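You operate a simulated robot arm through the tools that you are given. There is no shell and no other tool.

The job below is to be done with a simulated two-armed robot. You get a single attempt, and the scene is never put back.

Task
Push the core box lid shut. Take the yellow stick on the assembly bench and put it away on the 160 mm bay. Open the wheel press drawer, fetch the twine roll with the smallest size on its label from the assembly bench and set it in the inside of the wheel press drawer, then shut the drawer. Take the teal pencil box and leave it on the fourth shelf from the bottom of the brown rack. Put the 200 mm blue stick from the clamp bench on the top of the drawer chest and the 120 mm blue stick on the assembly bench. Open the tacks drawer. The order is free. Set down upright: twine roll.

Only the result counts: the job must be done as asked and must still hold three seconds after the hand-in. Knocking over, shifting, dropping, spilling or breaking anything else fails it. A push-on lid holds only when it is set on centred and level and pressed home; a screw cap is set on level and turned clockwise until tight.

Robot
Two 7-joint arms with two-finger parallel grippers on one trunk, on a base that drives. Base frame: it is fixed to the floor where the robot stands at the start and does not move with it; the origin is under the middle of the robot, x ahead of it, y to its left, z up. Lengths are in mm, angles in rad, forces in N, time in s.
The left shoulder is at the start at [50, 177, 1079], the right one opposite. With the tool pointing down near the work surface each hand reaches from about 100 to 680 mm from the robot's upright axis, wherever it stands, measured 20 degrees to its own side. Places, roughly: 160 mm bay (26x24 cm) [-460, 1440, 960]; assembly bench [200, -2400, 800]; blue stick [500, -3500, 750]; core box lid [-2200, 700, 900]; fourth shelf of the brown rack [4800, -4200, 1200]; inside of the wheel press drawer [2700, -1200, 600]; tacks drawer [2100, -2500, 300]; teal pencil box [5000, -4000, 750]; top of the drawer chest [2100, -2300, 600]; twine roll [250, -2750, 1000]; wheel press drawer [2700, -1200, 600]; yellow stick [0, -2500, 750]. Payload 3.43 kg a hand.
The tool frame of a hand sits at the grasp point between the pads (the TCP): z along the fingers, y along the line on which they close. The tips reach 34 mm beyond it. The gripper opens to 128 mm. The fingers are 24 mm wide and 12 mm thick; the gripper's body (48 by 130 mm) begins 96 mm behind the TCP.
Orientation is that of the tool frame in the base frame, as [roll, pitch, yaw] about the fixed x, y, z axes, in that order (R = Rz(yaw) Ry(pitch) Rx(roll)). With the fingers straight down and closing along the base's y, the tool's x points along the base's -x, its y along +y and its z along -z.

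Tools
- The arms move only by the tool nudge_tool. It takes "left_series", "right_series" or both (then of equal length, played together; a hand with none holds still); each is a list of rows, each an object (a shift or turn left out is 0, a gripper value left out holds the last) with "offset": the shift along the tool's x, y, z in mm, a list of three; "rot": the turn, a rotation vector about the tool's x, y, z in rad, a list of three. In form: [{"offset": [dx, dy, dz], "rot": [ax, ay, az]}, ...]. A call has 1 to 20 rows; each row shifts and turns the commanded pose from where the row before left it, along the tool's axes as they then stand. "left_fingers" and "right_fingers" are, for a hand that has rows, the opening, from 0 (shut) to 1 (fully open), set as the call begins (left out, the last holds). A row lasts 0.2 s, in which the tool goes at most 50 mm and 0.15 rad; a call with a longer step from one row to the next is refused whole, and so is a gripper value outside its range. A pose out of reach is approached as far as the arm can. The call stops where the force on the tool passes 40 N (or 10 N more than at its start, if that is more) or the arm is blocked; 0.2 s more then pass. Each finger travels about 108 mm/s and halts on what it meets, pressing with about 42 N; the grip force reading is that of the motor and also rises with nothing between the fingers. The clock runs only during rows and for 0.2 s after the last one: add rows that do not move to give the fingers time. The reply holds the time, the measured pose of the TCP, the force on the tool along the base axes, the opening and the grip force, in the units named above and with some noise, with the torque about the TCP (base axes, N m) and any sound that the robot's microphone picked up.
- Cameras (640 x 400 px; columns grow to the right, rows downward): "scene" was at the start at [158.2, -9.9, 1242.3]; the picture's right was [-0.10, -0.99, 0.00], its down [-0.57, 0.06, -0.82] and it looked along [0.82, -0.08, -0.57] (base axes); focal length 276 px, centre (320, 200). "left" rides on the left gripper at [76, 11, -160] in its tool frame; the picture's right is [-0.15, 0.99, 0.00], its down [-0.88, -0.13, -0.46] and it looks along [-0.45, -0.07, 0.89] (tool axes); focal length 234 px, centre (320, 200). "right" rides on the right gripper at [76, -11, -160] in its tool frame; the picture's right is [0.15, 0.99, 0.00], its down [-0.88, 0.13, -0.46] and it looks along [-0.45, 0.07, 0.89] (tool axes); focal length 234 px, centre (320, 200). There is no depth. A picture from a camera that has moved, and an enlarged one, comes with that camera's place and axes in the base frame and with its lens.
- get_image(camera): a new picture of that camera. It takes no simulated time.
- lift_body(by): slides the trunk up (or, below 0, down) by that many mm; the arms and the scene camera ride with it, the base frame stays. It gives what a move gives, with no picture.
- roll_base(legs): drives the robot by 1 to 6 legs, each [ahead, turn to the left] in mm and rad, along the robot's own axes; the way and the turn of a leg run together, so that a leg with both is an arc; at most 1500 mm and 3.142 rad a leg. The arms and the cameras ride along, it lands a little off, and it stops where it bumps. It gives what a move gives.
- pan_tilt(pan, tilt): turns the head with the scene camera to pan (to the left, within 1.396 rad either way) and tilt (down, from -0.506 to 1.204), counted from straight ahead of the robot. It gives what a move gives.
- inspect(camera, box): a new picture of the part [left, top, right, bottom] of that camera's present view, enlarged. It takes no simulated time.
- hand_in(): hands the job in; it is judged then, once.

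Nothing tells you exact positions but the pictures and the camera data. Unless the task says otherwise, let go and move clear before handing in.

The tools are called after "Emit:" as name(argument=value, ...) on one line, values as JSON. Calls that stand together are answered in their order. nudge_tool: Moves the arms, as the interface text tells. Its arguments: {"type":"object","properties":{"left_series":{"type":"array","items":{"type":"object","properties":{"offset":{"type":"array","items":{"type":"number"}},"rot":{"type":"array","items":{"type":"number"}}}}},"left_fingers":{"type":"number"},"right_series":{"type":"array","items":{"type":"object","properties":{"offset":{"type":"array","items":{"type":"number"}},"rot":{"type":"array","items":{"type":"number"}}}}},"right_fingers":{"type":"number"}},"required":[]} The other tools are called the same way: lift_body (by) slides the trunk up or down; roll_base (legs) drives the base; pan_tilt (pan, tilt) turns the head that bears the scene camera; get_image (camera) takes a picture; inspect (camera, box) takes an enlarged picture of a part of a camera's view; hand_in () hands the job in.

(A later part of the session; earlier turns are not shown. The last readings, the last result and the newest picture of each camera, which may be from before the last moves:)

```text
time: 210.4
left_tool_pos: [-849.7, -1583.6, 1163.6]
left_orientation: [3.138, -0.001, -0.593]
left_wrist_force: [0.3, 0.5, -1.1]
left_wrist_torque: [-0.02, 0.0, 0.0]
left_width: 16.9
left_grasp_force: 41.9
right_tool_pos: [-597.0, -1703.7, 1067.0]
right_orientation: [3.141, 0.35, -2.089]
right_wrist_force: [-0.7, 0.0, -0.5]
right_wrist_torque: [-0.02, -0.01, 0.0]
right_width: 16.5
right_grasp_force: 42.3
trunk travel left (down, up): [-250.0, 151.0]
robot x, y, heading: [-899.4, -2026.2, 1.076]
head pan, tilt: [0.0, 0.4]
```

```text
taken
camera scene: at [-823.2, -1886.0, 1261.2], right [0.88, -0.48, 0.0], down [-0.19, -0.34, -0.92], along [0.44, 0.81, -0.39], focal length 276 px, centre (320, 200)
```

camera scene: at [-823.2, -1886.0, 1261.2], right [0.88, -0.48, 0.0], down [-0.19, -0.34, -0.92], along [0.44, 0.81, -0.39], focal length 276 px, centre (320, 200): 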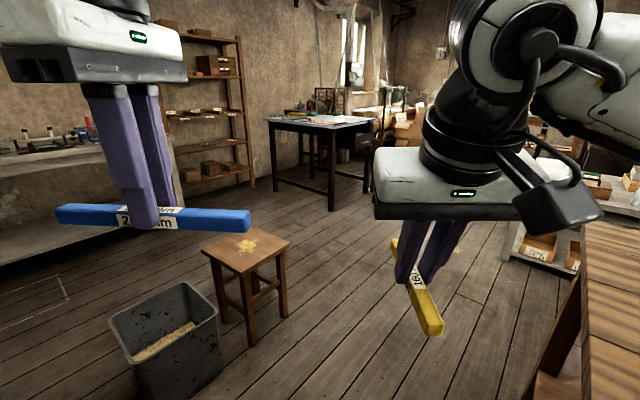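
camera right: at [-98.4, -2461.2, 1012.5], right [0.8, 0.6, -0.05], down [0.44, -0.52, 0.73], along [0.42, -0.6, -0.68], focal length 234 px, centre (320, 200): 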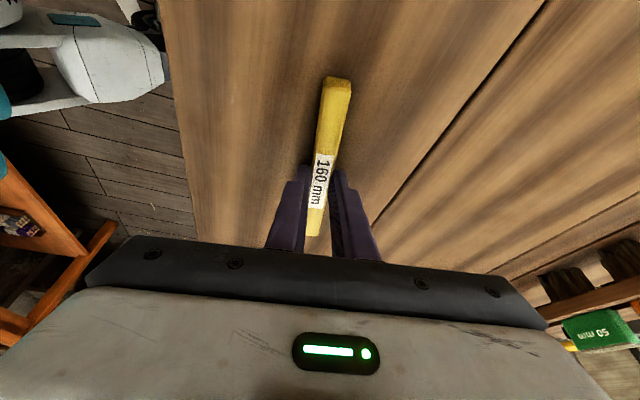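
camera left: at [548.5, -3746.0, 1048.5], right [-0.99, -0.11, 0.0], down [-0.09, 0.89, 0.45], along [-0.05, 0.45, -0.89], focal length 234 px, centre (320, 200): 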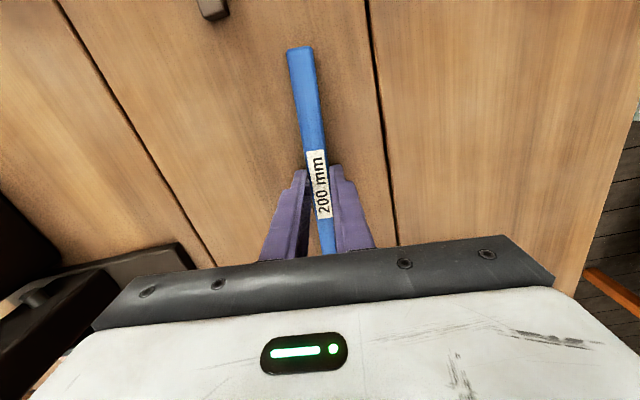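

The stool and bin are on my left; I'll pass east of the stool with more clearance and then head to the bay rack.

Emit:
roll_base(legs=[[0, -0.047], [966, 0], [0, -0.295], [673, 0], [0, 1.121], [1102, 0.065]])

Emit:
pan_tilt(pan=0.0, tilt=0.3)

Emit:
get_image(camera="scene")

```text
time: 228.1
left_tool_pos: [-517.5, 623.4, 1164.6]
left_orientation: [3.139, -0.003, 0.234]
left_wrist_force: [0.3, 0.7, -0.5]
left_wrist_torque: [0.0, 0.0, 0.03]
left_width: 16.6
left_grasp_force: 42.0
right_tool_pos: [-257.8, 728.4, 1068.1]
right_orientation: [-3.142, 0.351, -1.267]
right_wrist_force: [-1.1, -0.1, 1.2]
right_wrist_torque: [-0.02, -0.01, 0.0]
right_width: 16.5
right_grasp_force: 41.6
trunk travel left (down, up): [-250.0, 151.0]
robot x, y, heading: [-228.4, 284.7, 1.901]
head pan, tilt: [0.0, 0.4]
```

```text
time: 228.8
left_tool_pos: [-517.2, 623.7, 1164.7]
left_orientation: [3.138, -0.002, 0.232]
left_wrist_force: [-0.6, 1.1, -0.8]
left_wrist_torque: [0.0, 0.03, 0.02]
left_width: 16.4
left_grasp_force: 41.9
right_tool_pos: [-256.7, 727.6, 1068.1]
right_orientation: [-3.141, 0.351, -1.267]
right_wrist_force: [0.9, -0.1, 0.2]
right_wrist_torque: [0.03, 0.02, -0.01]
right_width: 16.3
right_grasp_force: 42.3
trunk travel left (down, up): [-250.0, 151.0]
robot x, y, heading: [-227.4, 283.4, 1.897]
head pan, tilt: [0.0, 0.3]
```

```text
taken
camera scene: at [-278.3, 438.4, 1270.5], right [0.95, 0.32, 0.0], down [0.09, -0.28, -0.96], along [-0.31, 0.9, -0.3], focal length 276 px, centre (320, 200)
```

scene: 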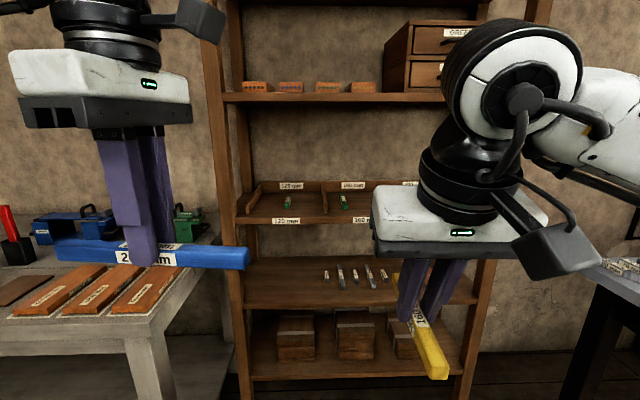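

The bay shelf is ahead: 120 mm bay left, 160 mm in the middle, 200 mm right. I zoom in.

Emit:
inspect(camera="scene", box=[210, 80, 450, 230])

```text
2.67 times, centred on (330, 155) of scene
camera zoom: at [-278.3, 438.4, 1270.5], right [0.95, 0.32, 0.0], down [0.09, -0.28, -0.96], along [-0.31, 0.9, -0.3], focal length 735 px, centre (293, 320)
```

zoom: 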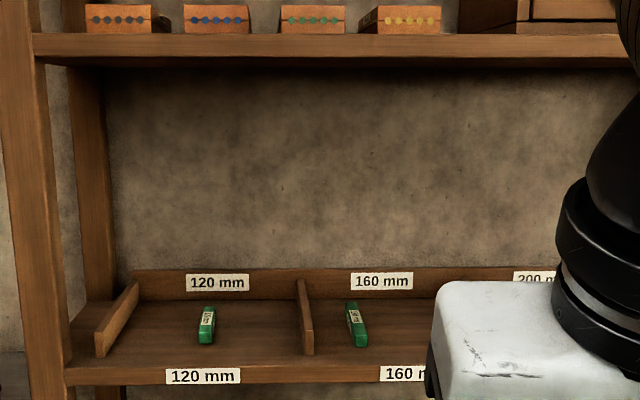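

I shift the right hand aside to see the 160 mm bay fully, and take two views at different trunk heights.

Emit:
nudge_tool(right_series=[{"offset": [0, -45, 0]}, {"offset": [0, -45, 0]}, {"offset": [0, -45, 0]}, {"offset": [0, -45, 0]}, {}])

Emit:
inspect(camera="scene", box=[230, 80, 470, 230])

Emit:
lift_body(by=140)

Emit:
inspect(camera="scene", box=[230, 120, 470, 270])

```text
time: 230.0
left_tool_pos: [-516.6, 623.9, 1165.3]
left_orientation: [3.138, -0.001, 0.232]
left_wrist_force: [0.5, 0.0, -0.9]
left_wrist_torque: [0.01, 0.01, 0.0]
left_width: 16.1
left_grasp_force: 42.0
right_tool_pos: [-84.1, 783.2, 1068.6]
right_orientation: [3.141, 0.35, -1.267]
right_wrist_force: [0.6, -0.9, -0.9]
right_wrist_torque: [-0.01, -0.01, -0.03]
right_width: 16.7
right_grasp_force: 41.8
trunk travel left (down, up): [-250.0, 151.0]
robot x, y, heading: [-227.8, 285.7, 1.895]
head pan, tilt: [0.0, 0.3]
```

```text
2.67 times, centred on (350, 155) of scene
camera zoom: at [-278.6, 438.4, 1270.5], right [0.95, 0.32, 0.0], down [0.09, -0.28, -0.96], along [-0.31, 0.91, -0.3], focal length 735 px, centre (240, 320)
```

zoom: 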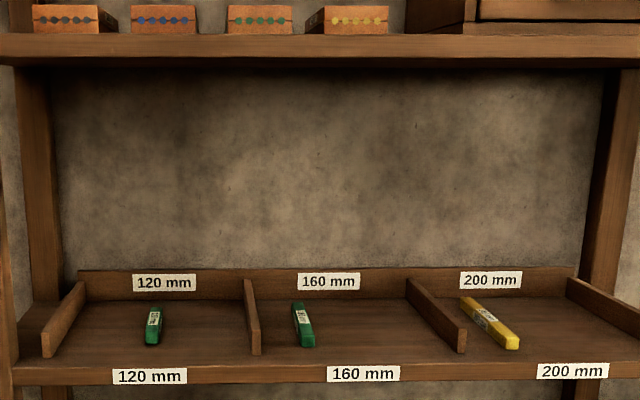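

```text
time: 231.7
left_tool_pos: [-517.1, 623.3, 1305.1]
left_orientation: [3.137, -0.001, 0.232]
left_wrist_force: [0.3, 0.4, -0.2]
left_wrist_torque: [0.02, 0.01, 0.0]
left_width: 16.7
left_grasp_force: 42.4
right_tool_pos: [-85.7, 782.6, 1208.0]
right_orientation: [3.142, 0.35, -1.268]
right_wrist_force: [-0.3, -0.2, -0.2]
right_wrist_torque: [0.0, -0.02, -0.03]
right_width: 16.8
right_grasp_force: 42.5
trunk travel left (down, up): [-390.0, 11.0]
robot x, y, heading: [-225.1, 283.3, 1.9]
head pan, tilt: [0.0, 0.3]
```

```text
2.67 times, centred on (350, 195) of scene
camera zoom: at [-278.4, 438.5, 1410.4], right [0.95, 0.32, 0.0], down [0.09, -0.28, -0.96], along [-0.31, 0.9, -0.3], focal length 735 px, centre (240, 213)
```

zoom: 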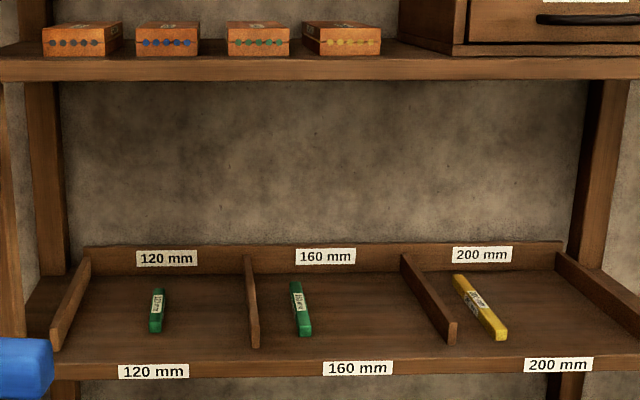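

The shelf floor is at z≈946 with its front edge about 1018 mm ahead; the 160 mm bay holds a green stick at its left, leaving free space to the right. I'll lower the trunk, pull the left hand back, and drive closer.

Emit:
lift_body(by=-140)

Emit:
nudge_tool(left_series=[{"offset": [0, 45, 0]}, {"offset": [0, 45, 0]}, {"offset": [0, 45, 0]}, {}], right_series=[{"offset": [35, 20, -10]}, {"offset": [35, 20, -10]}, {"offset": [35, 20, -10]}, {}])

Emit:
roll_base(legs=[[0, 0.021], [500, 0]])

Emit:
pan_tilt(pan=-0.2, tilt=0.4)

Emit:
get_image(camera="scene")

```text
time: 233.3
left_tool_pos: [-516.4, 623.4, 1164.4]
left_orientation: [3.139, -0.003, 0.234]
left_wrist_force: [-0.9, -0.6, 0.0]
left_wrist_torque: [0.01, -0.02, -0.01]
left_width: 16.6
left_grasp_force: 42.3
right_tool_pos: [-85.3, 782.4, 1068.4]
right_orientation: [-3.141, 0.352, -1.268]
right_wrist_force: [-0.1, -0.3, -0.3]
right_wrist_torque: [0.03, -0.01, -0.01]
right_width: 16.4
right_grasp_force: 41.6
trunk travel left (down, up): [-250.0, 151.0]
robot x, y, heading: [-226.0, 282.0, 1.898]
head pan, tilt: [0.0, 0.3]
```

```text
time: 234.3
left_tool_pos: [-485.9, 491.8, 1164.2]
left_orientation: [3.137, 0.0, 0.23]
left_wrist_force: [0.6, -0.3, 0.3]
left_wrist_torque: [0.02, 0.01, 0.04]
left_width: 16.6
left_grasp_force: 42.0
right_tool_pos: [-110.3, 660.1, 1060.4]
right_orientation: [3.141, 0.349, -1.267]
right_wrist_force: [-0.3, 0.0, 0.0]
right_wrist_torque: [0.02, 0.01, 0.02]
right_width: 16.5
right_grasp_force: 41.8
trunk travel left (down, up): [-250.0, 151.0]
robot x, y, heading: [-228.0, 283.1, 1.898]
head pan, tilt: [0.0, 0.3]
```

```text
time: 237.6
left_tool_pos: [-658.7, 956.3, 1164.3]
left_orientation: [3.138, -0.001, 0.251]
left_wrist_force: [-0.6, 0.7, -0.8]
left_wrist_torque: [-0.03, 0.02, -0.01]
left_width: 16.7
left_grasp_force: 42.3
right_tool_pos: [-286.5, 1132.5, 1060.3]
right_orientation: [-3.141, 0.352, -1.248]
right_wrist_force: [0.2, -0.1, 0.5]
right_wrist_torque: [-0.01, 0.01, -0.02]
right_width: 16.6
right_grasp_force: 42.6
trunk travel left (down, up): [-250.0, 151.0]
robot x, y, heading: [-396.1, 752.2, 1.917]
head pan, tilt: [0.0, 0.3]
```

```text
time: 238.3
left_tool_pos: [-659.5, 956.8, 1163.5]
left_orientation: [3.14, -0.001, 0.253]
left_wrist_force: [-0.1, 0.0, -0.3]
left_wrist_torque: [-0.01, 0.0, 0.0]
left_width: 16.6
left_grasp_force: 42.3
right_tool_pos: [-286.1, 1132.2, 1061.0]
right_orientation: [-3.141, 0.351, -1.247]
right_wrist_force: [-1.2, 0.0, -0.4]
right_wrist_torque: [0.0, 0.01, -0.02]
right_width: 16.4
right_grasp_force: 42.2
trunk travel left (down, up): [-250.0, 151.0]
robot x, y, heading: [-395.3, 751.4, 1.917]
head pan, tilt: [-0.201, 0.4]
```

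```text
taken
camera scene: at [-431.9, 909.6, 1261.3], right [0.99, 0.14, 0.0], down [0.06, -0.38, -0.92], along [-0.13, 0.91, -0.39], focal length 276 px, centre (320, 200)
```

scene: 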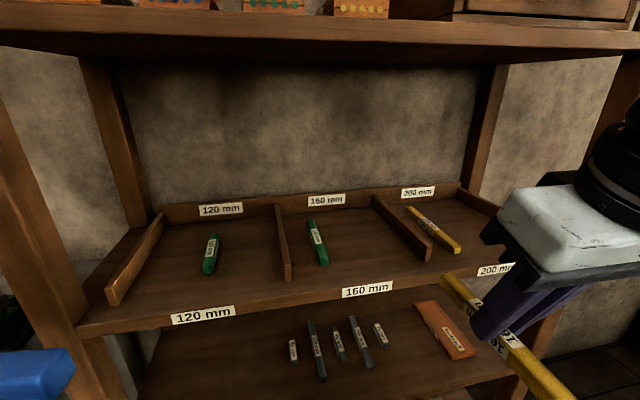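

The 160 mm bay is clear to the right of the green stick. I lower the right hand to just above shelf height and move it forward partway.

Emit:
nudge_tool(right_series=[{"rot": [-0.0082, 0, -0.0225]}, {"offset": [10.8, 0, 29.6]}, {"offset": [10.8, 0, 29.6]}, {"offset": [-43.1, 1.9, 15.7]}, {"offset": [-43.1, 1.9, 15.7]}, {"offset": [-43.1, 1.9, 15.7]}, {}])

Emit:
get_image(camera="scene")

Emit:
get_image(camera="right")

```text
time: 239.9
left_tool_pos: [-658.5, 955.9, 1165.1]
left_orientation: [3.141, -0.002, 0.252]
left_wrist_force: [0.4, -0.7, 0.7]
left_wrist_torque: [0.01, 0.01, -0.01]
left_width: 16.7
left_grasp_force: 42.3
right_tool_pos: [-339.1, 1259.4, 995.9]
right_orientation: [3.141, 0.352, -1.223]
right_wrist_force: [0.0, -0.4, -0.1]
right_wrist_torque: [0.05, 0.0, 0.01]
right_width: 16.2
right_grasp_force: 42.2
trunk travel left (down, up): [-250.0, 151.0]
robot x, y, heading: [-396.8, 749.9, 1.916]
head pan, tilt: [-0.201, 0.4]
```

```text
taken
camera scene: at [-431.8, 909.6, 1261.3], right [0.99, 0.14, 0.0], down [0.06, -0.39, -0.92], along [-0.13, 0.91, -0.39], focal length 276 px, centre (320, 200)
```

scene: 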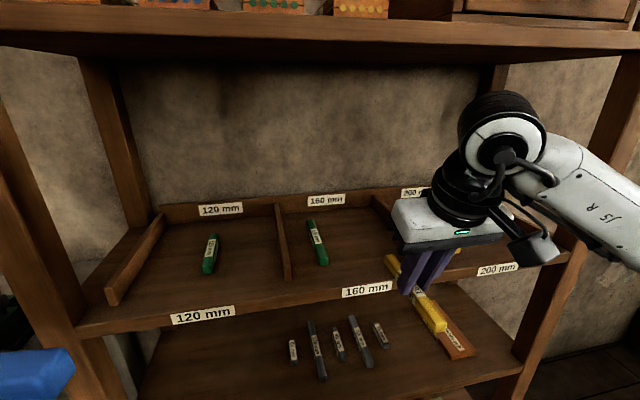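

```text
taken
camera right: at [-284.1, 1145.1, 1120.8], right [-0.88, -0.47, -0.05], down [-0.35, 0.59, 0.73], along [-0.31, 0.66, -0.68], focal length 234 px, centre (320, 200)
```

right: 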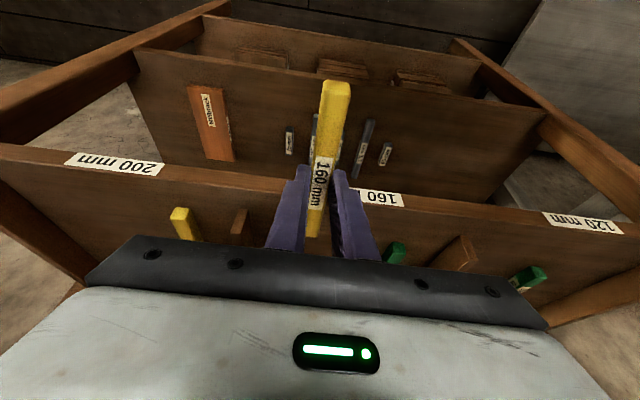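

Clearances look good: the stick is above the shelf and left of the divider. I continue forward into the bay.

Emit:
nudge_tool(right_series=[{"offset": [-43.1, 1.9, 15.7]}, {"offset": [-43.1, 1.9, 15.7]}, {}])

Emit:
get_image(camera="scene")

Emit:
get_image(camera="right")

```text
time: 240.7
left_tool_pos: [-658.4, 954.9, 1164.5]
left_orientation: [3.138, -0.001, 0.251]
left_wrist_force: [-0.3, 0.5, -0.5]
left_wrist_torque: [-0.03, -0.02, 0.0]
left_width: 16.3
left_grasp_force: 41.8
right_tool_pos: [-374.3, 1345.6, 997.0]
right_orientation: [3.141, 0.35, -1.225]
right_wrist_force: [-0.4, 0.5, -0.3]
right_wrist_torque: [-0.03, -0.02, 0.02]
right_width: 16.4
right_grasp_force: 41.9
trunk travel left (down, up): [-250.0, 151.0]
robot x, y, heading: [-395.5, 751.8, 1.918]
head pan, tilt: [-0.201, 0.4]
```

```text
taken
camera scene: at [-431.7, 909.5, 1261.3], right [0.99, 0.14, 0.0], down [0.06, -0.39, -0.92], along [-0.13, 0.91, -0.39], focal length 276 px, centre (320, 200)
```

scene: 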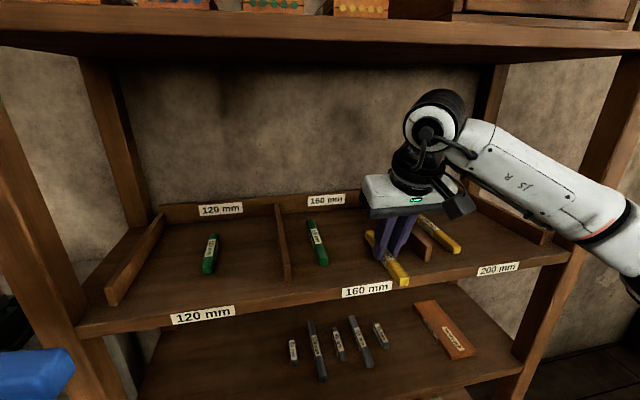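

```text
taken
camera right: at [-319.0, 1230.2, 1121.3], right [-0.88, -0.47, -0.05], down [-0.35, 0.59, 0.73], along [-0.31, 0.66, -0.68], focal length 234 px, centre (320, 200)
```

right: 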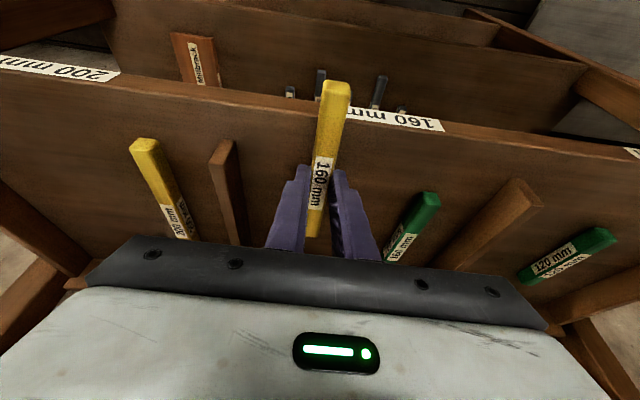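

Emit:
nudge_tool(right_series=[{"offset": [-43.1, 1.9, 15.7]}, {"offset": [-43.1, 1.9, 15.7]}, {}])

Emit:
get_image(camera="scene")

Emit:
get_image(camera="right")

```text
time: 241.5
left_tool_pos: [-659.6, 955.1, 1163.7]
left_orientation: [3.14, 0.0, 0.253]
left_wrist_force: [0.0, 0.2, -0.5]
left_wrist_torque: [0.02, -0.01, 0.0]
left_width: 16.5
left_grasp_force: 41.9
right_tool_pos: [-407.7, 1427.7, 998.9]
right_orientation: [3.14, 0.351, -1.224]
right_wrist_force: [-0.1, -0.4, -0.6]
right_wrist_torque: [0.03, 0.02, 0.01]
right_width: 16.5
right_grasp_force: 41.8
trunk travel left (down, up): [-250.0, 151.0]
robot x, y, heading: [-395.3, 752.9, 1.915]
head pan, tilt: [-0.201, 0.4]
```

```text
taken
camera scene: at [-431.7, 909.6, 1261.3], right [0.99, 0.14, 0.0], down [0.06, -0.39, -0.92], along [-0.13, 0.91, -0.39], focal length 276 px, centre (320, 200)
```

scene: 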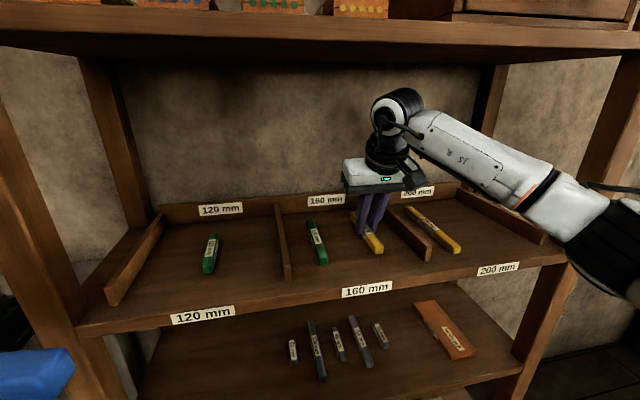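

```text
taken
camera right: at [-353.7, 1314.4, 1122.6], right [-0.88, -0.47, -0.05], down [-0.35, 0.58, 0.73], along [-0.31, 0.66, -0.68], focal length 234 px, centre (320, 200)
```

right: 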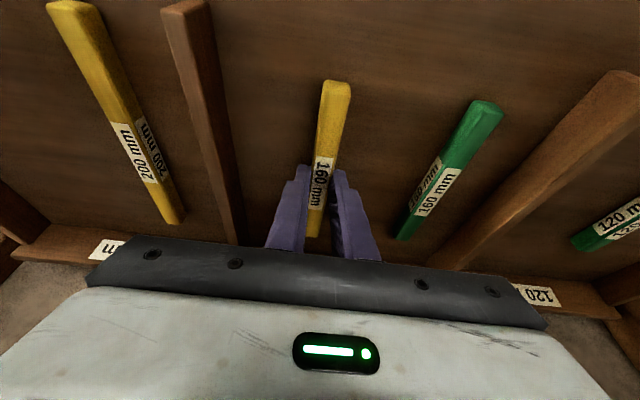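

The stick hangs over the free spot between divider and green stick. I lower it gently until contact.

Emit:
nudge_tool(right_series=[{"offset": [3.4, 0, 9.4]}, {}])

Emit:
nudge_tool(right_series=[{"offset": [0.7, 0, 1.9]}, {}])

Emit:
nudge_tool(right_series=[{"offset": [0.7, 0, 1.9]}, {}])

```text
time: 242.1
left_tool_pos: [-658.6, 955.5, 1164.7]
left_orientation: [3.14, -0.003, 0.252]
left_wrist_force: [1.0, 0.8, 0.5]
left_wrist_torque: [0.0, 0.03, 0.05]
left_width: 16.3
left_grasp_force: 42.3
right_tool_pos: [-409.2, 1429.9, 989.5]
right_orientation: [-3.141, 0.35, -1.223]
right_wrist_force: [0.3, 0.0, -1.2]
right_wrist_torque: [0.01, 0.0, 0.02]
right_width: 16.4
right_grasp_force: 42.0
trunk travel left (down, up): [-250.0, 151.0]
robot x, y, heading: [-397.2, 754.0, 1.914]
head pan, tilt: [-0.201, 0.4]
```

```text
time: 242.7
left_tool_pos: [-658.5, 956.5, 1164.6]
left_orientation: [3.139, 0.0, 0.251]
left_wrist_force: [-0.2, -0.1, -1.9]
left_wrist_torque: [0.03, -0.02, -0.01]
left_width: 16.5
left_grasp_force: 41.7
right_tool_pos: [-408.5, 1428.7, 987.9]
right_orientation: [-3.142, 0.354, -1.224]
right_wrist_force: [0.1, 1.4, 7.1]
right_wrist_torque: [-0.43, -0.21, 0.04]
right_width: 16.5
right_grasp_force: 41.9
trunk travel left (down, up): [-250.0, 151.0]
robot x, y, heading: [-396.1, 752.7, 1.915]
head pan, tilt: [-0.201, 0.4]
```

```text
time: 243.3
left_tool_pos: [-658.9, 954.2, 1165.1]
left_orientation: [3.14, -0.002, 0.252]
left_wrist_force: [0.4, 0.3, -0.1]
left_wrist_torque: [-0.01, -0.01, 0.01]
left_width: 16.7
left_grasp_force: 42.5
right_tool_pos: [-408.2, 1427.5, 987.5]
right_orientation: [3.141, 0.356, -1.225]
right_wrist_force: [0.7, 4.0, 19.1]
right_wrist_torque: [-0.57, -0.27, 0.02]
right_width: 16.5
right_grasp_force: 42.5
trunk travel left (down, up): [-250.0, 151.0]
robot x, y, heading: [-394.0, 754.9, 1.92]
head pan, tilt: [-0.201, 0.4]
```

Firm contact. I relieve the pressure slightly, open the fingers and withdraw.

Emit:
nudge_tool(right_series=[{"offset": [-0.5, 0, -1.4]}, {}])

Emit:
nudge_tool(right_series=[{}, {}], right_fingers=0.3)

Emit:
get_image(camera="right")

```text
time: 243.9
left_tool_pos: [-658.1, 955.1, 1165.6]
left_orientation: [3.14, -0.002, 0.252]
left_wrist_force: [0.0, -0.9, 0.2]
left_wrist_torque: [-0.02, 0.01, 0.01]
left_width: 16.5
left_grasp_force: 41.5
right_tool_pos: [-408.7, 1428.2, 987.9]
right_orientation: [-3.141, 0.357, -1.223]
right_wrist_force: [-3.0, 3.0, 18.2]
right_wrist_torque: [0.64, 0.27, 0.01]
right_width: 16.6
right_grasp_force: 42.1
trunk travel left (down, up): [-250.0, 151.0]
robot x, y, heading: [-396.7, 753.7, 1.913]
head pan, tilt: [-0.201, 0.4]
```

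```text
time: 244.5
left_tool_pos: [-657.3, 953.7, 1165.3]
left_orientation: [-3.141, -0.001, 0.249]
left_wrist_force: [0.5, 0.5, 0.3]
left_wrist_torque: [0.03, 0.02, 0.02]
left_width: 16.8
left_grasp_force: 42.3
right_tool_pos: [-405.1, 1428.9, 986.4]
right_orientation: [-3.14, 0.349, -1.225]
right_wrist_force: [13.2, -1.3, 20.4]
right_wrist_torque: [0.03, -0.66, -0.08]
right_width: 31.8
right_grasp_force: 0.1
trunk travel left (down, up): [-250.0, 151.0]
robot x, y, heading: [-394.1, 751.4, 1.915]
head pan, tilt: [-0.201, 0.4]
```

```text
taken
camera right: at [-351.3, 1313.5, 1110.0], right [-0.88, -0.46, -0.05], down [-0.35, 0.59, 0.73], along [-0.31, 0.66, -0.68], focal length 234 px, centre (320, 200)
```

right: 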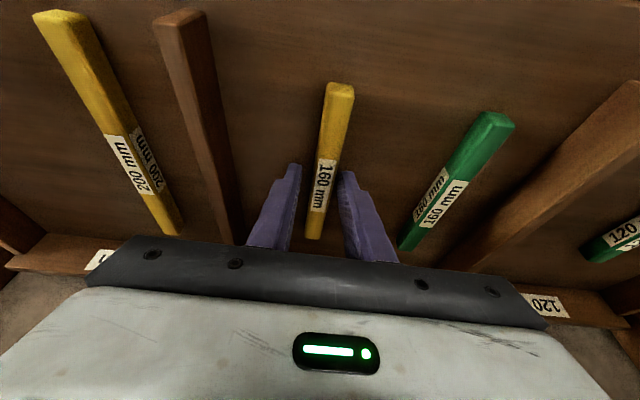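

The fingertips touch the shelf lightly; I raise the hand straight up a little and check.

Emit:
nudge_tool(right_series=[{"offset": [-1.7, 0, -4.7]}, {"offset": [-3.4, 0, -9.4]}, {}])

Emit:
get_image(camera="right")

Emit:
get_image(camera="scene")

```text
time: 245.3
left_tool_pos: [-659.1, 956.5, 1164.5]
left_orientation: [3.138, -0.002, 0.25]
left_wrist_force: [0.1, -0.1, 0.4]
left_wrist_torque: [0.0, -0.04, -0.03]
left_width: 16.6
left_grasp_force: 42.4
right_tool_pos: [-408.2, 1429.4, 1000.1]
right_orientation: [-3.141, 0.35, -1.222]
right_wrist_force: [-0.3, 0.2, 1.0]
right_wrist_torque: [0.0, -0.03, 0.0]
right_width: 38.5
right_grasp_force: 0.1
trunk travel left (down, up): [-250.0, 151.0]
robot x, y, heading: [-398.2, 754.9, 1.918]
head pan, tilt: [-0.201, 0.4]
```

```text
taken
camera right: at [-354.0, 1314.5, 1124.1], right [-0.88, -0.47, -0.05], down [-0.35, 0.59, 0.73], along [-0.31, 0.66, -0.68], focal length 234 px, centre (320, 200)
```

right: 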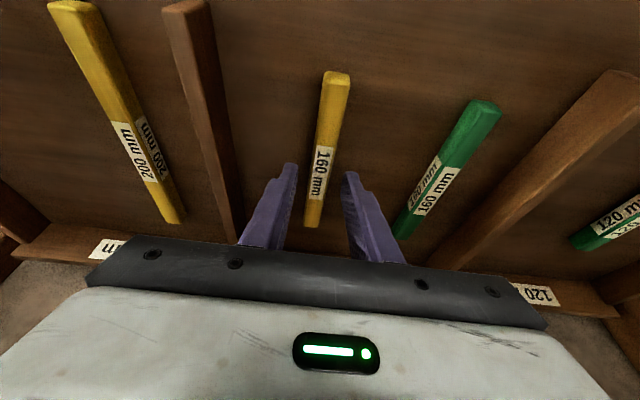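

```text
taken
camera scene: at [-431.9, 909.7, 1261.2], right [0.99, 0.14, 0.0], down [0.06, -0.39, -0.92], along [-0.13, 0.91, -0.39], focal length 276 px, centre (320, 200)
```

scene: 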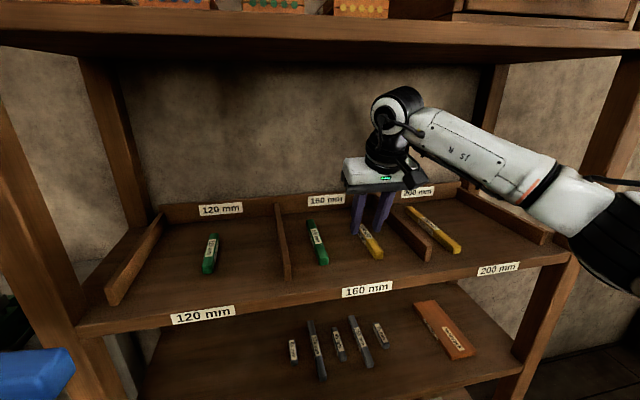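

The yellow stick lies in the 160 mm bay. I rise 10 mm more and back straight out.

Emit:
nudge_tool(right_series=[{"offset": [-4, 0, -11]}, {"offset": [42.3, 0, -15.4]}, {"offset": [42.3, 0, -15.4]}, {"offset": [42.3, 0, -15.4]}, {"offset": [42.3, 0, -15.4]}, {"offset": [42.3, 0, -15.4]}, {"offset": [42.3, 0, -15.4]}, {"offset": [42.3, 0, -15.4]}, {}])

Emit:
inspect(camera="scene", box=[260, 170, 500, 310])

```text
time: 247.3
left_tool_pos: [-659.0, 956.5, 1164.6]
left_orientation: [3.138, -0.003, 0.25]
left_wrist_force: [-0.5, -0.1, 0.5]
left_wrist_torque: [-0.02, 0.02, -0.04]
left_width: 16.8
left_grasp_force: 42.4
right_tool_pos: [-299.9, 1130.9, 1011.9]
right_orientation: [3.141, 0.351, -1.223]
right_wrist_force: [-0.4, 1.2, 0.1]
right_wrist_torque: [0.0, -0.03, 0.03]
right_width: 38.6
right_grasp_force: 0.1
trunk travel left (down, up): [-250.0, 151.0]
robot x, y, heading: [-396.5, 749.2, 1.916]
head pan, tilt: [-0.201, 0.4]
```

```text
2.67 times, centred on (380, 240) of scene
camera zoom: at [-431.9, 909.7, 1261.2], right [0.99, 0.14, 0.0], down [0.06, -0.39, -0.92], along [-0.13, 0.91, -0.39], focal length 735 px, centre (160, 93)
```

zoom: 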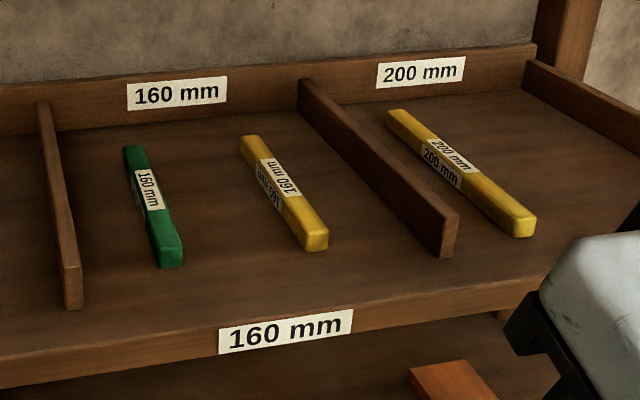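

Yellow stick stored. Next: carry the 200 mm stick to the drawer chest on the east side. I back away and drive round into the lane between the assembly bench and the parts table.

Emit:
roll_base(legs=[[-500, 0], [0, -2.738], [1131, 0], [0, -0.4]])

Emit:
pan_tilt(pan=0.0, tilt=0.3)

Emit:
get_image(camera="scene")

Emit:
pan_tilt(pan=0.8, tilt=0.3)

Emit:
get_image(camera="scene")

```text
time: 263.2
left_tool_pos: [814.6, -729.8, 1164.1]
left_orientation: [3.139, -0.001, -2.875]
left_wrist_force: [0.2, -0.6, -0.9]
left_wrist_torque: [0.0, 0.0, 0.05]
left_width: 16.6
left_grasp_force: 41.6
right_tool_pos: [458.7, -911.7, 1012.1]
right_orientation: [3.139, 0.35, 1.935]
right_wrist_force: [-0.7, 0.2, -1.0]
right_wrist_torque: [0.01, -0.03, 0.0]
right_width: 38.4
right_grasp_force: 0.1
trunk travel left (down, up): [-250.0, 151.0]
robot x, y, heading: [546.0, -531.0, -1.21]
head pan, tilt: [-0.201, 0.4]
```

```text
time: 264.0
left_tool_pos: [814.9, -730.8, 1164.4]
left_orientation: [3.141, 0.0, -2.877]
left_wrist_force: [0.3, 0.7, -0.2]
left_wrist_torque: [0.02, 0.02, 0.01]
left_width: 16.6
left_grasp_force: 42.2
right_tool_pos: [458.0, -913.4, 1011.6]
right_orientation: [3.141, 0.351, 1.934]
right_wrist_force: [0.4, -0.7, 0.4]
right_wrist_torque: [-0.02, -0.01, 0.0]
right_width: 38.2
right_grasp_force: 0.0
trunk travel left (down, up): [-250.0, 151.0]
robot x, y, heading: [550.9, -533.0, -1.218]
head pan, tilt: [0.0, 0.3]
```

```text
taken
camera scene: at [605.8, -685.5, 1270.5], right [-0.94, -0.35, 0.0], down [-0.1, 0.28, -0.96], along [0.34, -0.89, -0.3], focal length 276 px, centre (320, 200)
```

scene: 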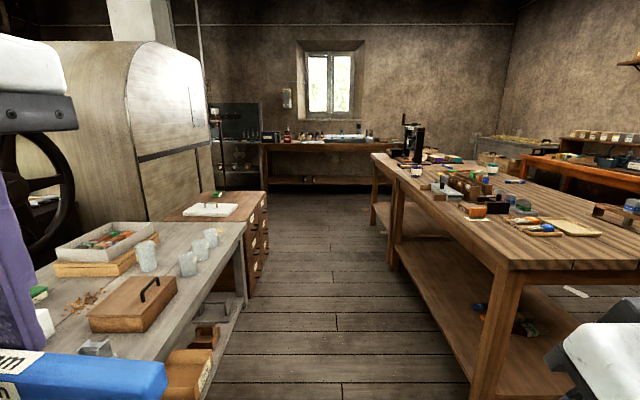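

```text
time: 265.1
left_tool_pos: [815.3, -731.7, 1163.8]
left_orientation: [3.141, -0.001, -2.876]
left_wrist_force: [0.0, -0.1, -0.9]
left_wrist_torque: [0.01, 0.01, -0.01]
left_width: 16.5
left_grasp_force: 41.6
right_tool_pos: [458.5, -912.3, 1011.8]
right_orientation: [-3.139, 0.35, 1.934]
right_wrist_force: [-0.1, -0.9, 1.0]
right_wrist_torque: [0.02, 0.0, -0.04]
right_width: 38.5
right_grasp_force: 0.0
trunk travel left (down, up): [-250.0, 151.0]
robot x, y, heading: [548.8, -530.4, -1.215]
head pan, tilt: [0.799, 0.3]
```

```text
taken
camera scene: at [658.5, -635.5, 1270.5], right [-0.4, -0.92, 0.0], down [-0.27, 0.12, -0.96], along [0.88, -0.38, -0.3], focal length 276 px, centre (320, 200)
```

scene: 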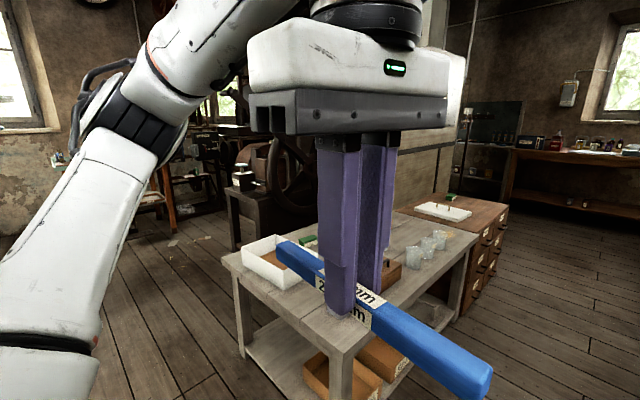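

The lane is clear with the chest at its left far side. I drive down the lane keeping a bit to the right, then look at the chest.

Emit:
roll_base(legs=[[0, -0.07], [1400, 0], [0, 0.07]])

Emit:
pan_tilt(pan=0.6, tilt=0.5)

Emit:
get_image(camera="scene")

Emit:
pan_tilt(pan=-0.6, tilt=0.35)

Emit:
get_image(camera="scene")

```text
time: 273.0
left_tool_pos: [1214.2, -2071.5, 1164.0]
left_orientation: [3.14, -0.002, -2.879]
left_wrist_force: [-0.7, -0.1, -0.6]
left_wrist_torque: [0.02, 0.05, -0.03]
left_width: 16.7
left_grasp_force: 41.9
right_tool_pos: [857.6, -2252.5, 1011.0]
right_orientation: [3.14, 0.351, 1.932]
right_wrist_force: [0.4, -0.5, -0.7]
right_wrist_torque: [0.0, -0.03, 0.0]
right_width: 38.3
right_grasp_force: 0.0
trunk travel left (down, up): [-250.0, 151.0]
robot x, y, heading: [946.3, -1871.7, -1.206]
head pan, tilt: [0.799, 0.3]
```

```text
time: 273.7
left_tool_pos: [1213.7, -2072.1, 1164.2]
left_orientation: [3.14, -0.001, -2.877]
left_wrist_force: [0.7, 0.6, -0.4]
left_wrist_torque: [0.0, 0.02, 0.0]
left_width: 16.6
left_grasp_force: 41.9
right_tool_pos: [857.1, -2252.9, 1011.7]
right_orientation: [-3.141, 0.352, 1.932]
right_wrist_force: [0.2, 0.2, 0.0]
right_wrist_torque: [0.01, -0.01, 0.01]
right_width: 38.1
right_grasp_force: 0.1
trunk travel left (down, up): [-250.0, 151.0]
robot x, y, heading: [944.0, -1875.9, -1.208]
head pan, tilt: [0.6, 0.499]
```

```text
taken
camera scene: at [1046.8, -1991.3, 1252.2], right [-0.57, -0.82, 0.0], down [-0.39, 0.27, -0.88], along [0.72, -0.5, -0.48], focal length 276 px, centre (320, 200)
```

scene: 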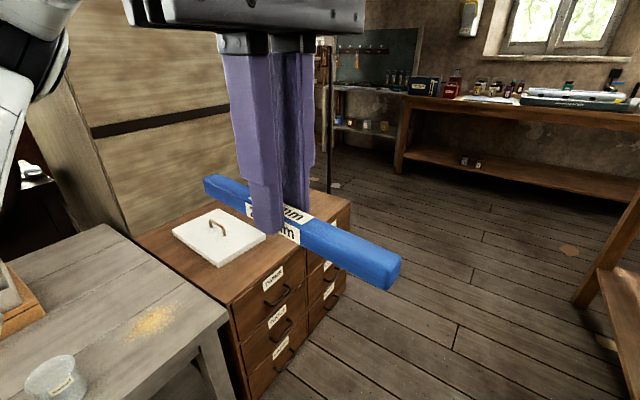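

```text
time: 275.1
left_tool_pos: [1214.0, -2072.5, 1164.4]
left_orientation: [3.14, -0.004, -2.876]
left_wrist_force: [-0.7, -0.2, 0.8]
left_wrist_torque: [-0.03, 0.02, -0.05]
left_width: 16.6
left_grasp_force: 42.2
right_tool_pos: [857.1, -2253.0, 1010.6]
right_orientation: [-3.141, 0.35, 1.933]
right_wrist_force: [-0.5, 0.4, 0.2]
right_wrist_torque: [0.01, 0.03, -0.01]
right_width: 38.6
right_grasp_force: 0.0
trunk travel left (down, up): [-250.0, 151.0]
robot x, y, heading: [945.9, -1871.5, -1.208]
head pan, tilt: [-0.6, 0.351]
```

```text
taken
camera scene: at [950.1, -2029.6, 1265.8], right [-0.97, 0.24, 0.0], down [0.08, 0.33, -0.94], along [-0.22, -0.91, -0.34], focal length 276 px, centre (320, 200)
```

scene: 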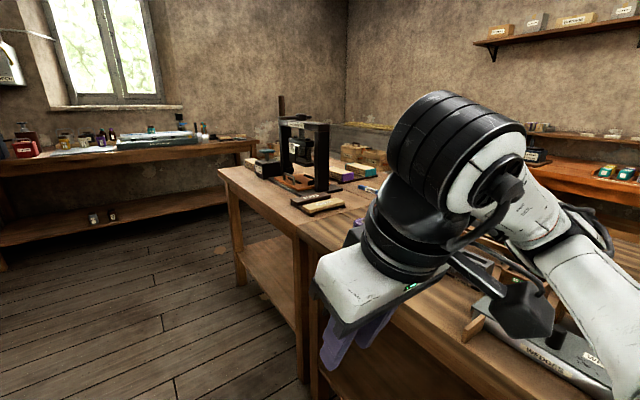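

I see the chest with a white pad on top; its drawers face the lane. I drive on and turn to face it.

Emit:
roll_base(legs=[[0, -0.015], [800, 0], [0, 1.571]])

Emit:
pan_tilt(pan=0.0, tilt=0.7)

Emit:
get_image(camera="scene")

```text
time: 283.6
left_tool_pos: [1422.6, -2365.7, 1165.4]
left_orientation: [3.14, -0.003, -1.314]
left_wrist_force: [-0.3, 0.3, -0.4]
left_wrist_torque: [-0.04, 0.02, -0.03]
left_width: 16.6
left_grasp_force: 41.8
right_tool_pos: [1600.0, -2723.6, 1011.0]
right_orientation: [3.141, 0.351, -2.788]
right_wrist_force: [0.3, -0.1, 0.2]
right_wrist_torque: [0.01, 0.01, 0.03]
right_width: 38.6
right_grasp_force: 0.0
trunk travel left (down, up): [-250.0, 151.0]
robot x, y, heading: [1219.2, -2626.4, 0.346]
head pan, tilt: [-0.6, 0.351]
```

```text
time: 284.6
left_tool_pos: [1422.4, -2364.9, 1162.5]
left_orientation: [3.141, -0.001, -1.315]
left_wrist_force: [0.0, -0.1, -0.8]
left_wrist_torque: [-0.02, 0.02, 0.01]
left_width: 16.4
left_grasp_force: 42.4
right_tool_pos: [1599.9, -2722.8, 1011.2]
right_orientation: [3.141, 0.353, -2.79]
right_wrist_force: [-1.0, 0.7, -0.8]
right_wrist_torque: [-0.03, -0.01, 0.01]
right_width: 38.4
right_grasp_force: 0.1
trunk travel left (down, up): [-250.0, 151.0]
robot x, y, heading: [1222.3, -2633.8, 0.353]
head pan, tilt: [0.0, 0.7]
```

```text
taken
camera scene: at [1366.5, -2578.0, 1234.4], right [0.34, -0.94, 0.0], down [-0.6, -0.22, -0.77], along [0.72, 0.26, -0.64], focal length 276 px, centre (320, 200)
```

scene: 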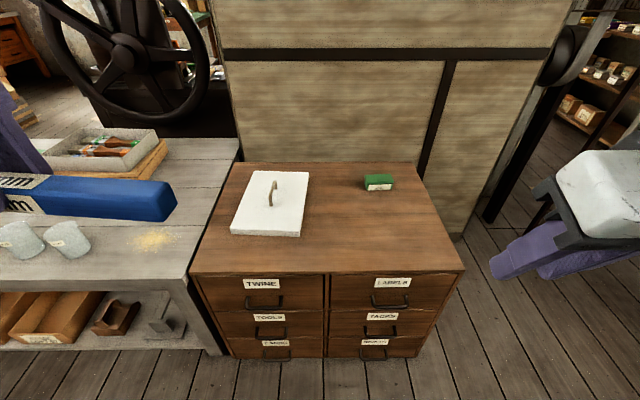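

Now I see the chest: TACKS is the right middle drawer; the top has a white pad at left, a green box at the back, and free space in front. I take two views for depth, lowering the trunk.

Emit:
inspect(camera="scene", box=[180, 150, 480, 370])

Emit:
lift_body(by=-150)

Emit:
inspect(camera="scene", box=[180, 130, 480, 350])

```text
1.82 times, centred on (330, 260) of scene
camera zoom: at [1366.5, -2578.0, 1234.4], right [0.34, -0.94, 0.0], down [-0.6, -0.22, -0.77], along [0.72, 0.26, -0.64], focal length 501 px, centre (302, 91)
```

zoom: 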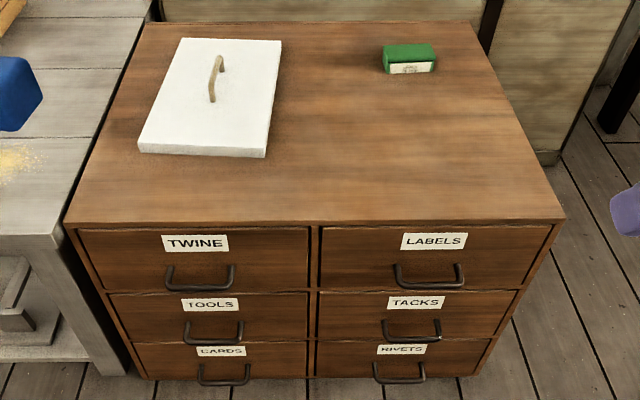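

```text
time: 286.4
left_tool_pos: [1422.2, -2365.2, 1014.4]
left_orientation: [3.141, 0.0, -1.314]
left_wrist_force: [-0.7, -0.1, -0.2]
left_wrist_torque: [-0.01, 0.01, 0.0]
left_width: 16.4
left_grasp_force: 41.8
right_tool_pos: [1599.4, -2722.4, 862.7]
right_orientation: [-3.141, 0.353, -2.789]
right_wrist_force: [-0.7, 0.4, 0.7]
right_wrist_torque: [0.02, 0.02, 0.02]
right_width: 38.3
right_grasp_force: 0.1
trunk travel left (down, up): [-100.0, 301.0]
robot x, y, heading: [1222.7, -2628.3, 0.352]
head pan, tilt: [0.0, 0.7]
```

```text
1.82 times, centred on (330, 240) of scene
camera zoom: at [1366.4, -2578.0, 1084.5], right [0.34, -0.94, 0.0], down [-0.6, -0.22, -0.77], along [0.72, 0.26, -0.64], focal length 501 px, centre (302, 127)
```

zoom: 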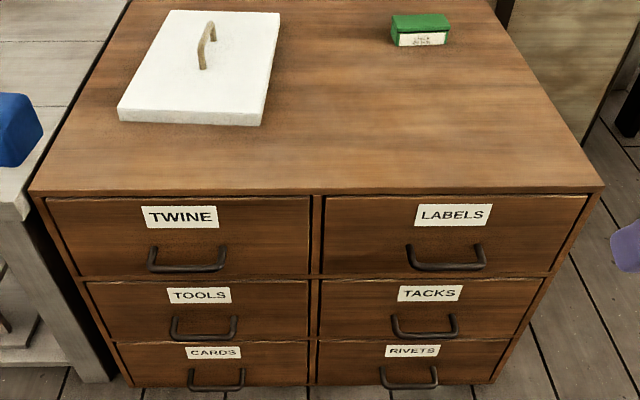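

Chest top is at z≈597 and its front edge is about 605 mm ahead. I move forward 200 mm to set down the 200 mm stick in the free front area.

Emit:
roll_base(legs=[[200, 0]])

Emit:
get_image(camera="scene")

```text
time: 288.0
left_tool_pos: [1609.4, -2297.0, 1014.0]
left_orientation: [3.14, 0.0, -1.317]
left_wrist_force: [0.6, 0.5, -0.4]
left_wrist_torque: [-0.02, 0.01, -0.02]
left_width: 16.5
left_grasp_force: 42.5
right_tool_pos: [1787.4, -2655.5, 861.3]
right_orientation: [-3.141, 0.352, -2.79]
right_wrist_force: [-0.1, -0.5, -0.3]
right_wrist_torque: [-0.05, 0.04, 0.0]
right_width: 38.4
right_grasp_force: 0.0
trunk travel left (down, up): [-100.0, 301.0]
robot x, y, heading: [1408.2, -2560.9, 0.352]
head pan, tilt: [0.0, 0.7]
```

```text
taken
camera scene: at [1553.4, -2509.8, 1084.4], right [0.34, -0.94, 0.0], down [-0.61, -0.22, -0.76], along [0.72, 0.26, -0.64], focal length 276 px, centre (320, 200)
```

scene: 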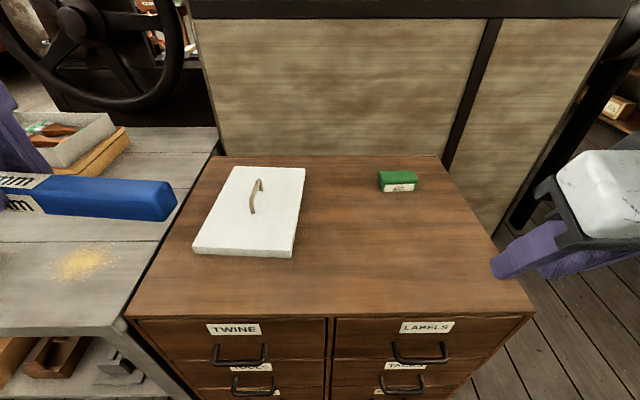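

I move the left hand over the free front part of the chest top and lower it most of the way.

Emit:
nudge_tool(left_series=[{"offset": [31.3, -33.8, 0]}, {"offset": [31.3, -33.8, 0]}, {"offset": [31.3, -33.8, 0]}, {"offset": [31.3, -33.8, 0]}, {"offset": [31.3, -33.8, 0]}, {"offset": [31.3, -33.8, 0]}, {"offset": [31.2, -33.8, 0]}, {"offset": [0, 0, 45]}, {"offset": [0, 0, 45]}, {"offset": [0, 0, 45]}, {"offset": [0, 0, 45]}, {"offset": [0, 0, 45]}, {"offset": [0, 0, 45]}, {"offset": [0, 0, 40]}, {}])

Emit:
get_image(camera="scene")

Emit:
get_image(camera="left")

```text
time: 291.2
left_tool_pos: [1874.4, -2441.5, 699.7]
left_orientation: [-3.141, 0.0, -1.315]
left_wrist_force: [-0.2, 0.4, -0.7]
left_wrist_torque: [0.0, 0.0, 0.02]
left_width: 16.6
left_grasp_force: 42.4
left hand out of reach, approached as far as the arm can: row 7
right_tool_pos: [1786.7, -2655.8, 861.3]
right_orientation: [3.141, 0.352, -2.79]
right_wrist_force: [0.7, -0.5, 0.2]
right_wrist_torque: [0.01, -0.03, -0.01]
right_width: 38.4
right_grasp_force: 0.0
trunk travel left (down, up): [-100.0, 301.0]
robot x, y, heading: [1404.8, -2560.0, 0.349]
head pan, tilt: [0.0, 0.7]
```

```text
taken
camera scene: at [1553.4, -2509.8, 1084.4], right [0.34, -0.94, 0.0], down [-0.61, -0.22, -0.76], along [0.72, 0.26, -0.64], focal length 276 px, centre (320, 200)
```

scene: 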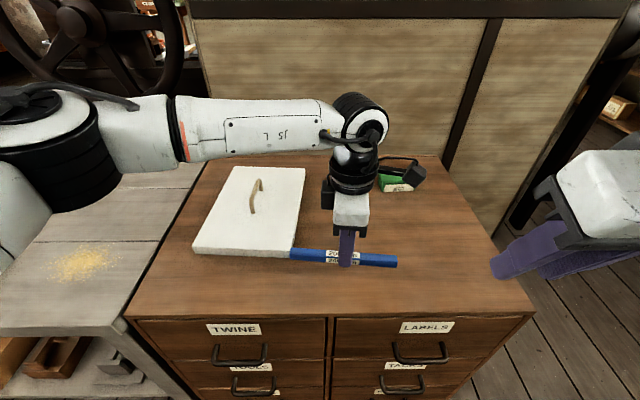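

```text
taken
camera left: at [1884.0, -2518.3, 858.9], right [-0.99, -0.11, 0.0], down [-0.1, 0.89, 0.45], along [-0.05, 0.45, -0.89], focal length 234 px, centre (320, 200)
```

left: 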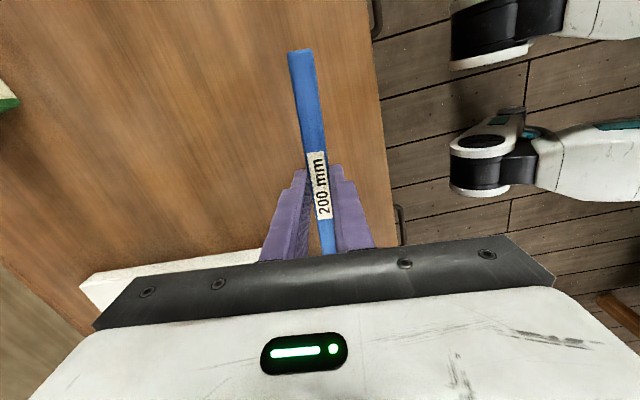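

The stick is over the free spot, clear of the pad. I lower it gently to contact.

Emit:
nudge_tool(left_series=[{"offset": [0, 0, 30]}, {"offset": [0, 0, 26]}, {}])

Emit:
nudge_tool(left_series=[{"offset": [0, 0, 3]}, {}])

Emit:
nudge_tool(left_series=[{"offset": [0, 0, 2]}, {}])

```text
time: 292.0
left_tool_pos: [1875.4, -2440.5, 642.7]
left_orientation: [3.14, 0.001, -1.316]
left_wrist_force: [0.6, -1.2, -0.8]
left_wrist_torque: [0.01, 0.0, 0.0]
left_width: 16.9
left_grasp_force: 41.8
right_tool_pos: [1786.6, -2655.7, 861.6]
right_orientation: [-3.14, 0.353, -2.788]
right_wrist_force: [-0.2, 0.0, -0.4]
right_wrist_torque: [0.02, 0.01, 0.0]
right_width: 38.3
right_grasp_force: 0.0
trunk travel left (down, up): [-100.0, 301.0]
robot x, y, heading: [1406.9, -2563.5, 0.351]
head pan, tilt: [0.0, 0.7]
```

```text
time: 292.6
left_tool_pos: [1875.4, -2441.8, 641.2]
left_orientation: [3.139, 0.001, -1.316]
left_wrist_force: [-0.3, 0.4, -0.7]
left_wrist_torque: [-0.01, 0.02, -0.03]
left_width: 16.5
left_grasp_force: 41.9
right_tool_pos: [1787.6, -2655.4, 861.6]
right_orientation: [-3.141, 0.353, -2.787]
right_wrist_force: [-0.5, 0.8, -0.3]
right_wrist_torque: [0.0, 0.01, -0.01]
right_width: 38.4
right_grasp_force: 0.0
trunk travel left (down, up): [-100.0, 301.0]
robot x, y, heading: [1406.3, -2560.3, 0.348]
head pan, tilt: [0.0, 0.7]
```

```text
time: 293.2
left_tool_pos: [1876.9, -2440.8, 638.7]
left_orientation: [3.139, -0.001, -1.315]
left_wrist_force: [0.0, 0.4, 4.3]
left_wrist_torque: [-0.34, -0.11, -0.02]
left_width: 16.6
left_grasp_force: 42.3
right_tool_pos: [1786.2, -2655.9, 862.2]
right_orientation: [-3.141, 0.354, -2.789]
right_wrist_force: [-0.5, 0.3, 0.1]
right_wrist_torque: [0.03, 0.0, -0.02]
right_width: 38.3
right_grasp_force: 0.0
trunk travel left (down, up): [-100.0, 301.0]
robot x, y, heading: [1406.7, -2561.3, 0.351]
head pan, tilt: [0.0, 0.7]
```

Contact. I open and lift away.

Emit:
nudge_tool(left_series=[{}, {}], left_fingers=0.3)

Emit:
nudge_tool(left_series=[{"offset": [0, 0, -20]}, {"offset": [0, 0, -40]}, {"offset": [0, 0, -45]}, {"offset": [0, 0, -45]}, {"offset": [0, 0, -45]}, {"offset": [0, 0, -45]}, {"offset": [0, 0, -45]}, {"offset": [-31.3, 33.8, 0]}, {"offset": [-31.3, 33.8, 0]}, {"offset": [-31.3, 33.8, 0]}, {"offset": [-31.3, 33.8, 0]}, {"offset": [-31.3, 33.8, 0]}, {"offset": [-31.3, 33.8, 0]}, {}])

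Emit:
get_image(camera="scene")

```text
time: 293.8
left_tool_pos: [1876.0, -2441.3, 638.2]
left_orientation: [3.14, 0.001, -1.317]
left_wrist_force: [0.9, 0.2, 0.3]
left_wrist_torque: [0.02, -0.02, 0.02]
left_width: 38.1
left_grasp_force: 0.1
right_tool_pos: [1786.5, -2654.9, 861.4]
right_orientation: [3.141, 0.352, -2.789]
right_wrist_force: [0.5, -0.1, 0.8]
right_wrist_torque: [0.01, 0.01, -0.01]
right_width: 38.5
right_grasp_force: 0.1
trunk travel left (down, up): [-100.0, 301.0]
robot x, y, heading: [1405.0, -2561.2, 0.35]
head pan, tilt: [0.0, 0.7]
```

```text
time: 296.8
left_tool_pos: [1631.8, -2310.6, 925.4]
left_orientation: [3.139, -0.001, -1.316]
left_wrist_force: [0.6, -0.7, -0.3]
left_wrist_torque: [-0.02, -0.03, -0.02]
left_width: 38.5
left_grasp_force: 0.0
right_tool_pos: [1787.3, -2655.3, 860.6]
right_orientation: [3.141, 0.354, -2.788]
right_wrist_force: [0.0, -0.4, 0.3]
right_wrist_torque: [0.0, -0.01, -0.02]
right_width: 38.4
right_grasp_force: 0.0
trunk travel left (down, up): [-100.0, 301.0]
robot x, y, heading: [1407.0, -2560.0, 0.35]
head pan, tilt: [0.0, 0.7]
```

```text
taken
camera scene: at [1553.2, -2509.8, 1084.4], right [0.34, -0.94, 0.0], down [-0.6, -0.22, -0.77], along [0.72, 0.26, -0.64], focal length 276 px, centre (320, 200)
```

scene: 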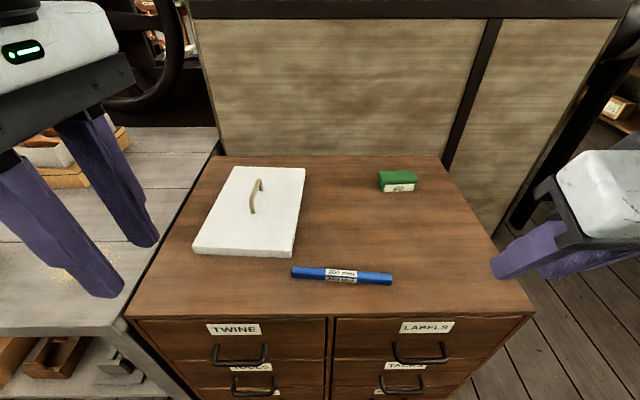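

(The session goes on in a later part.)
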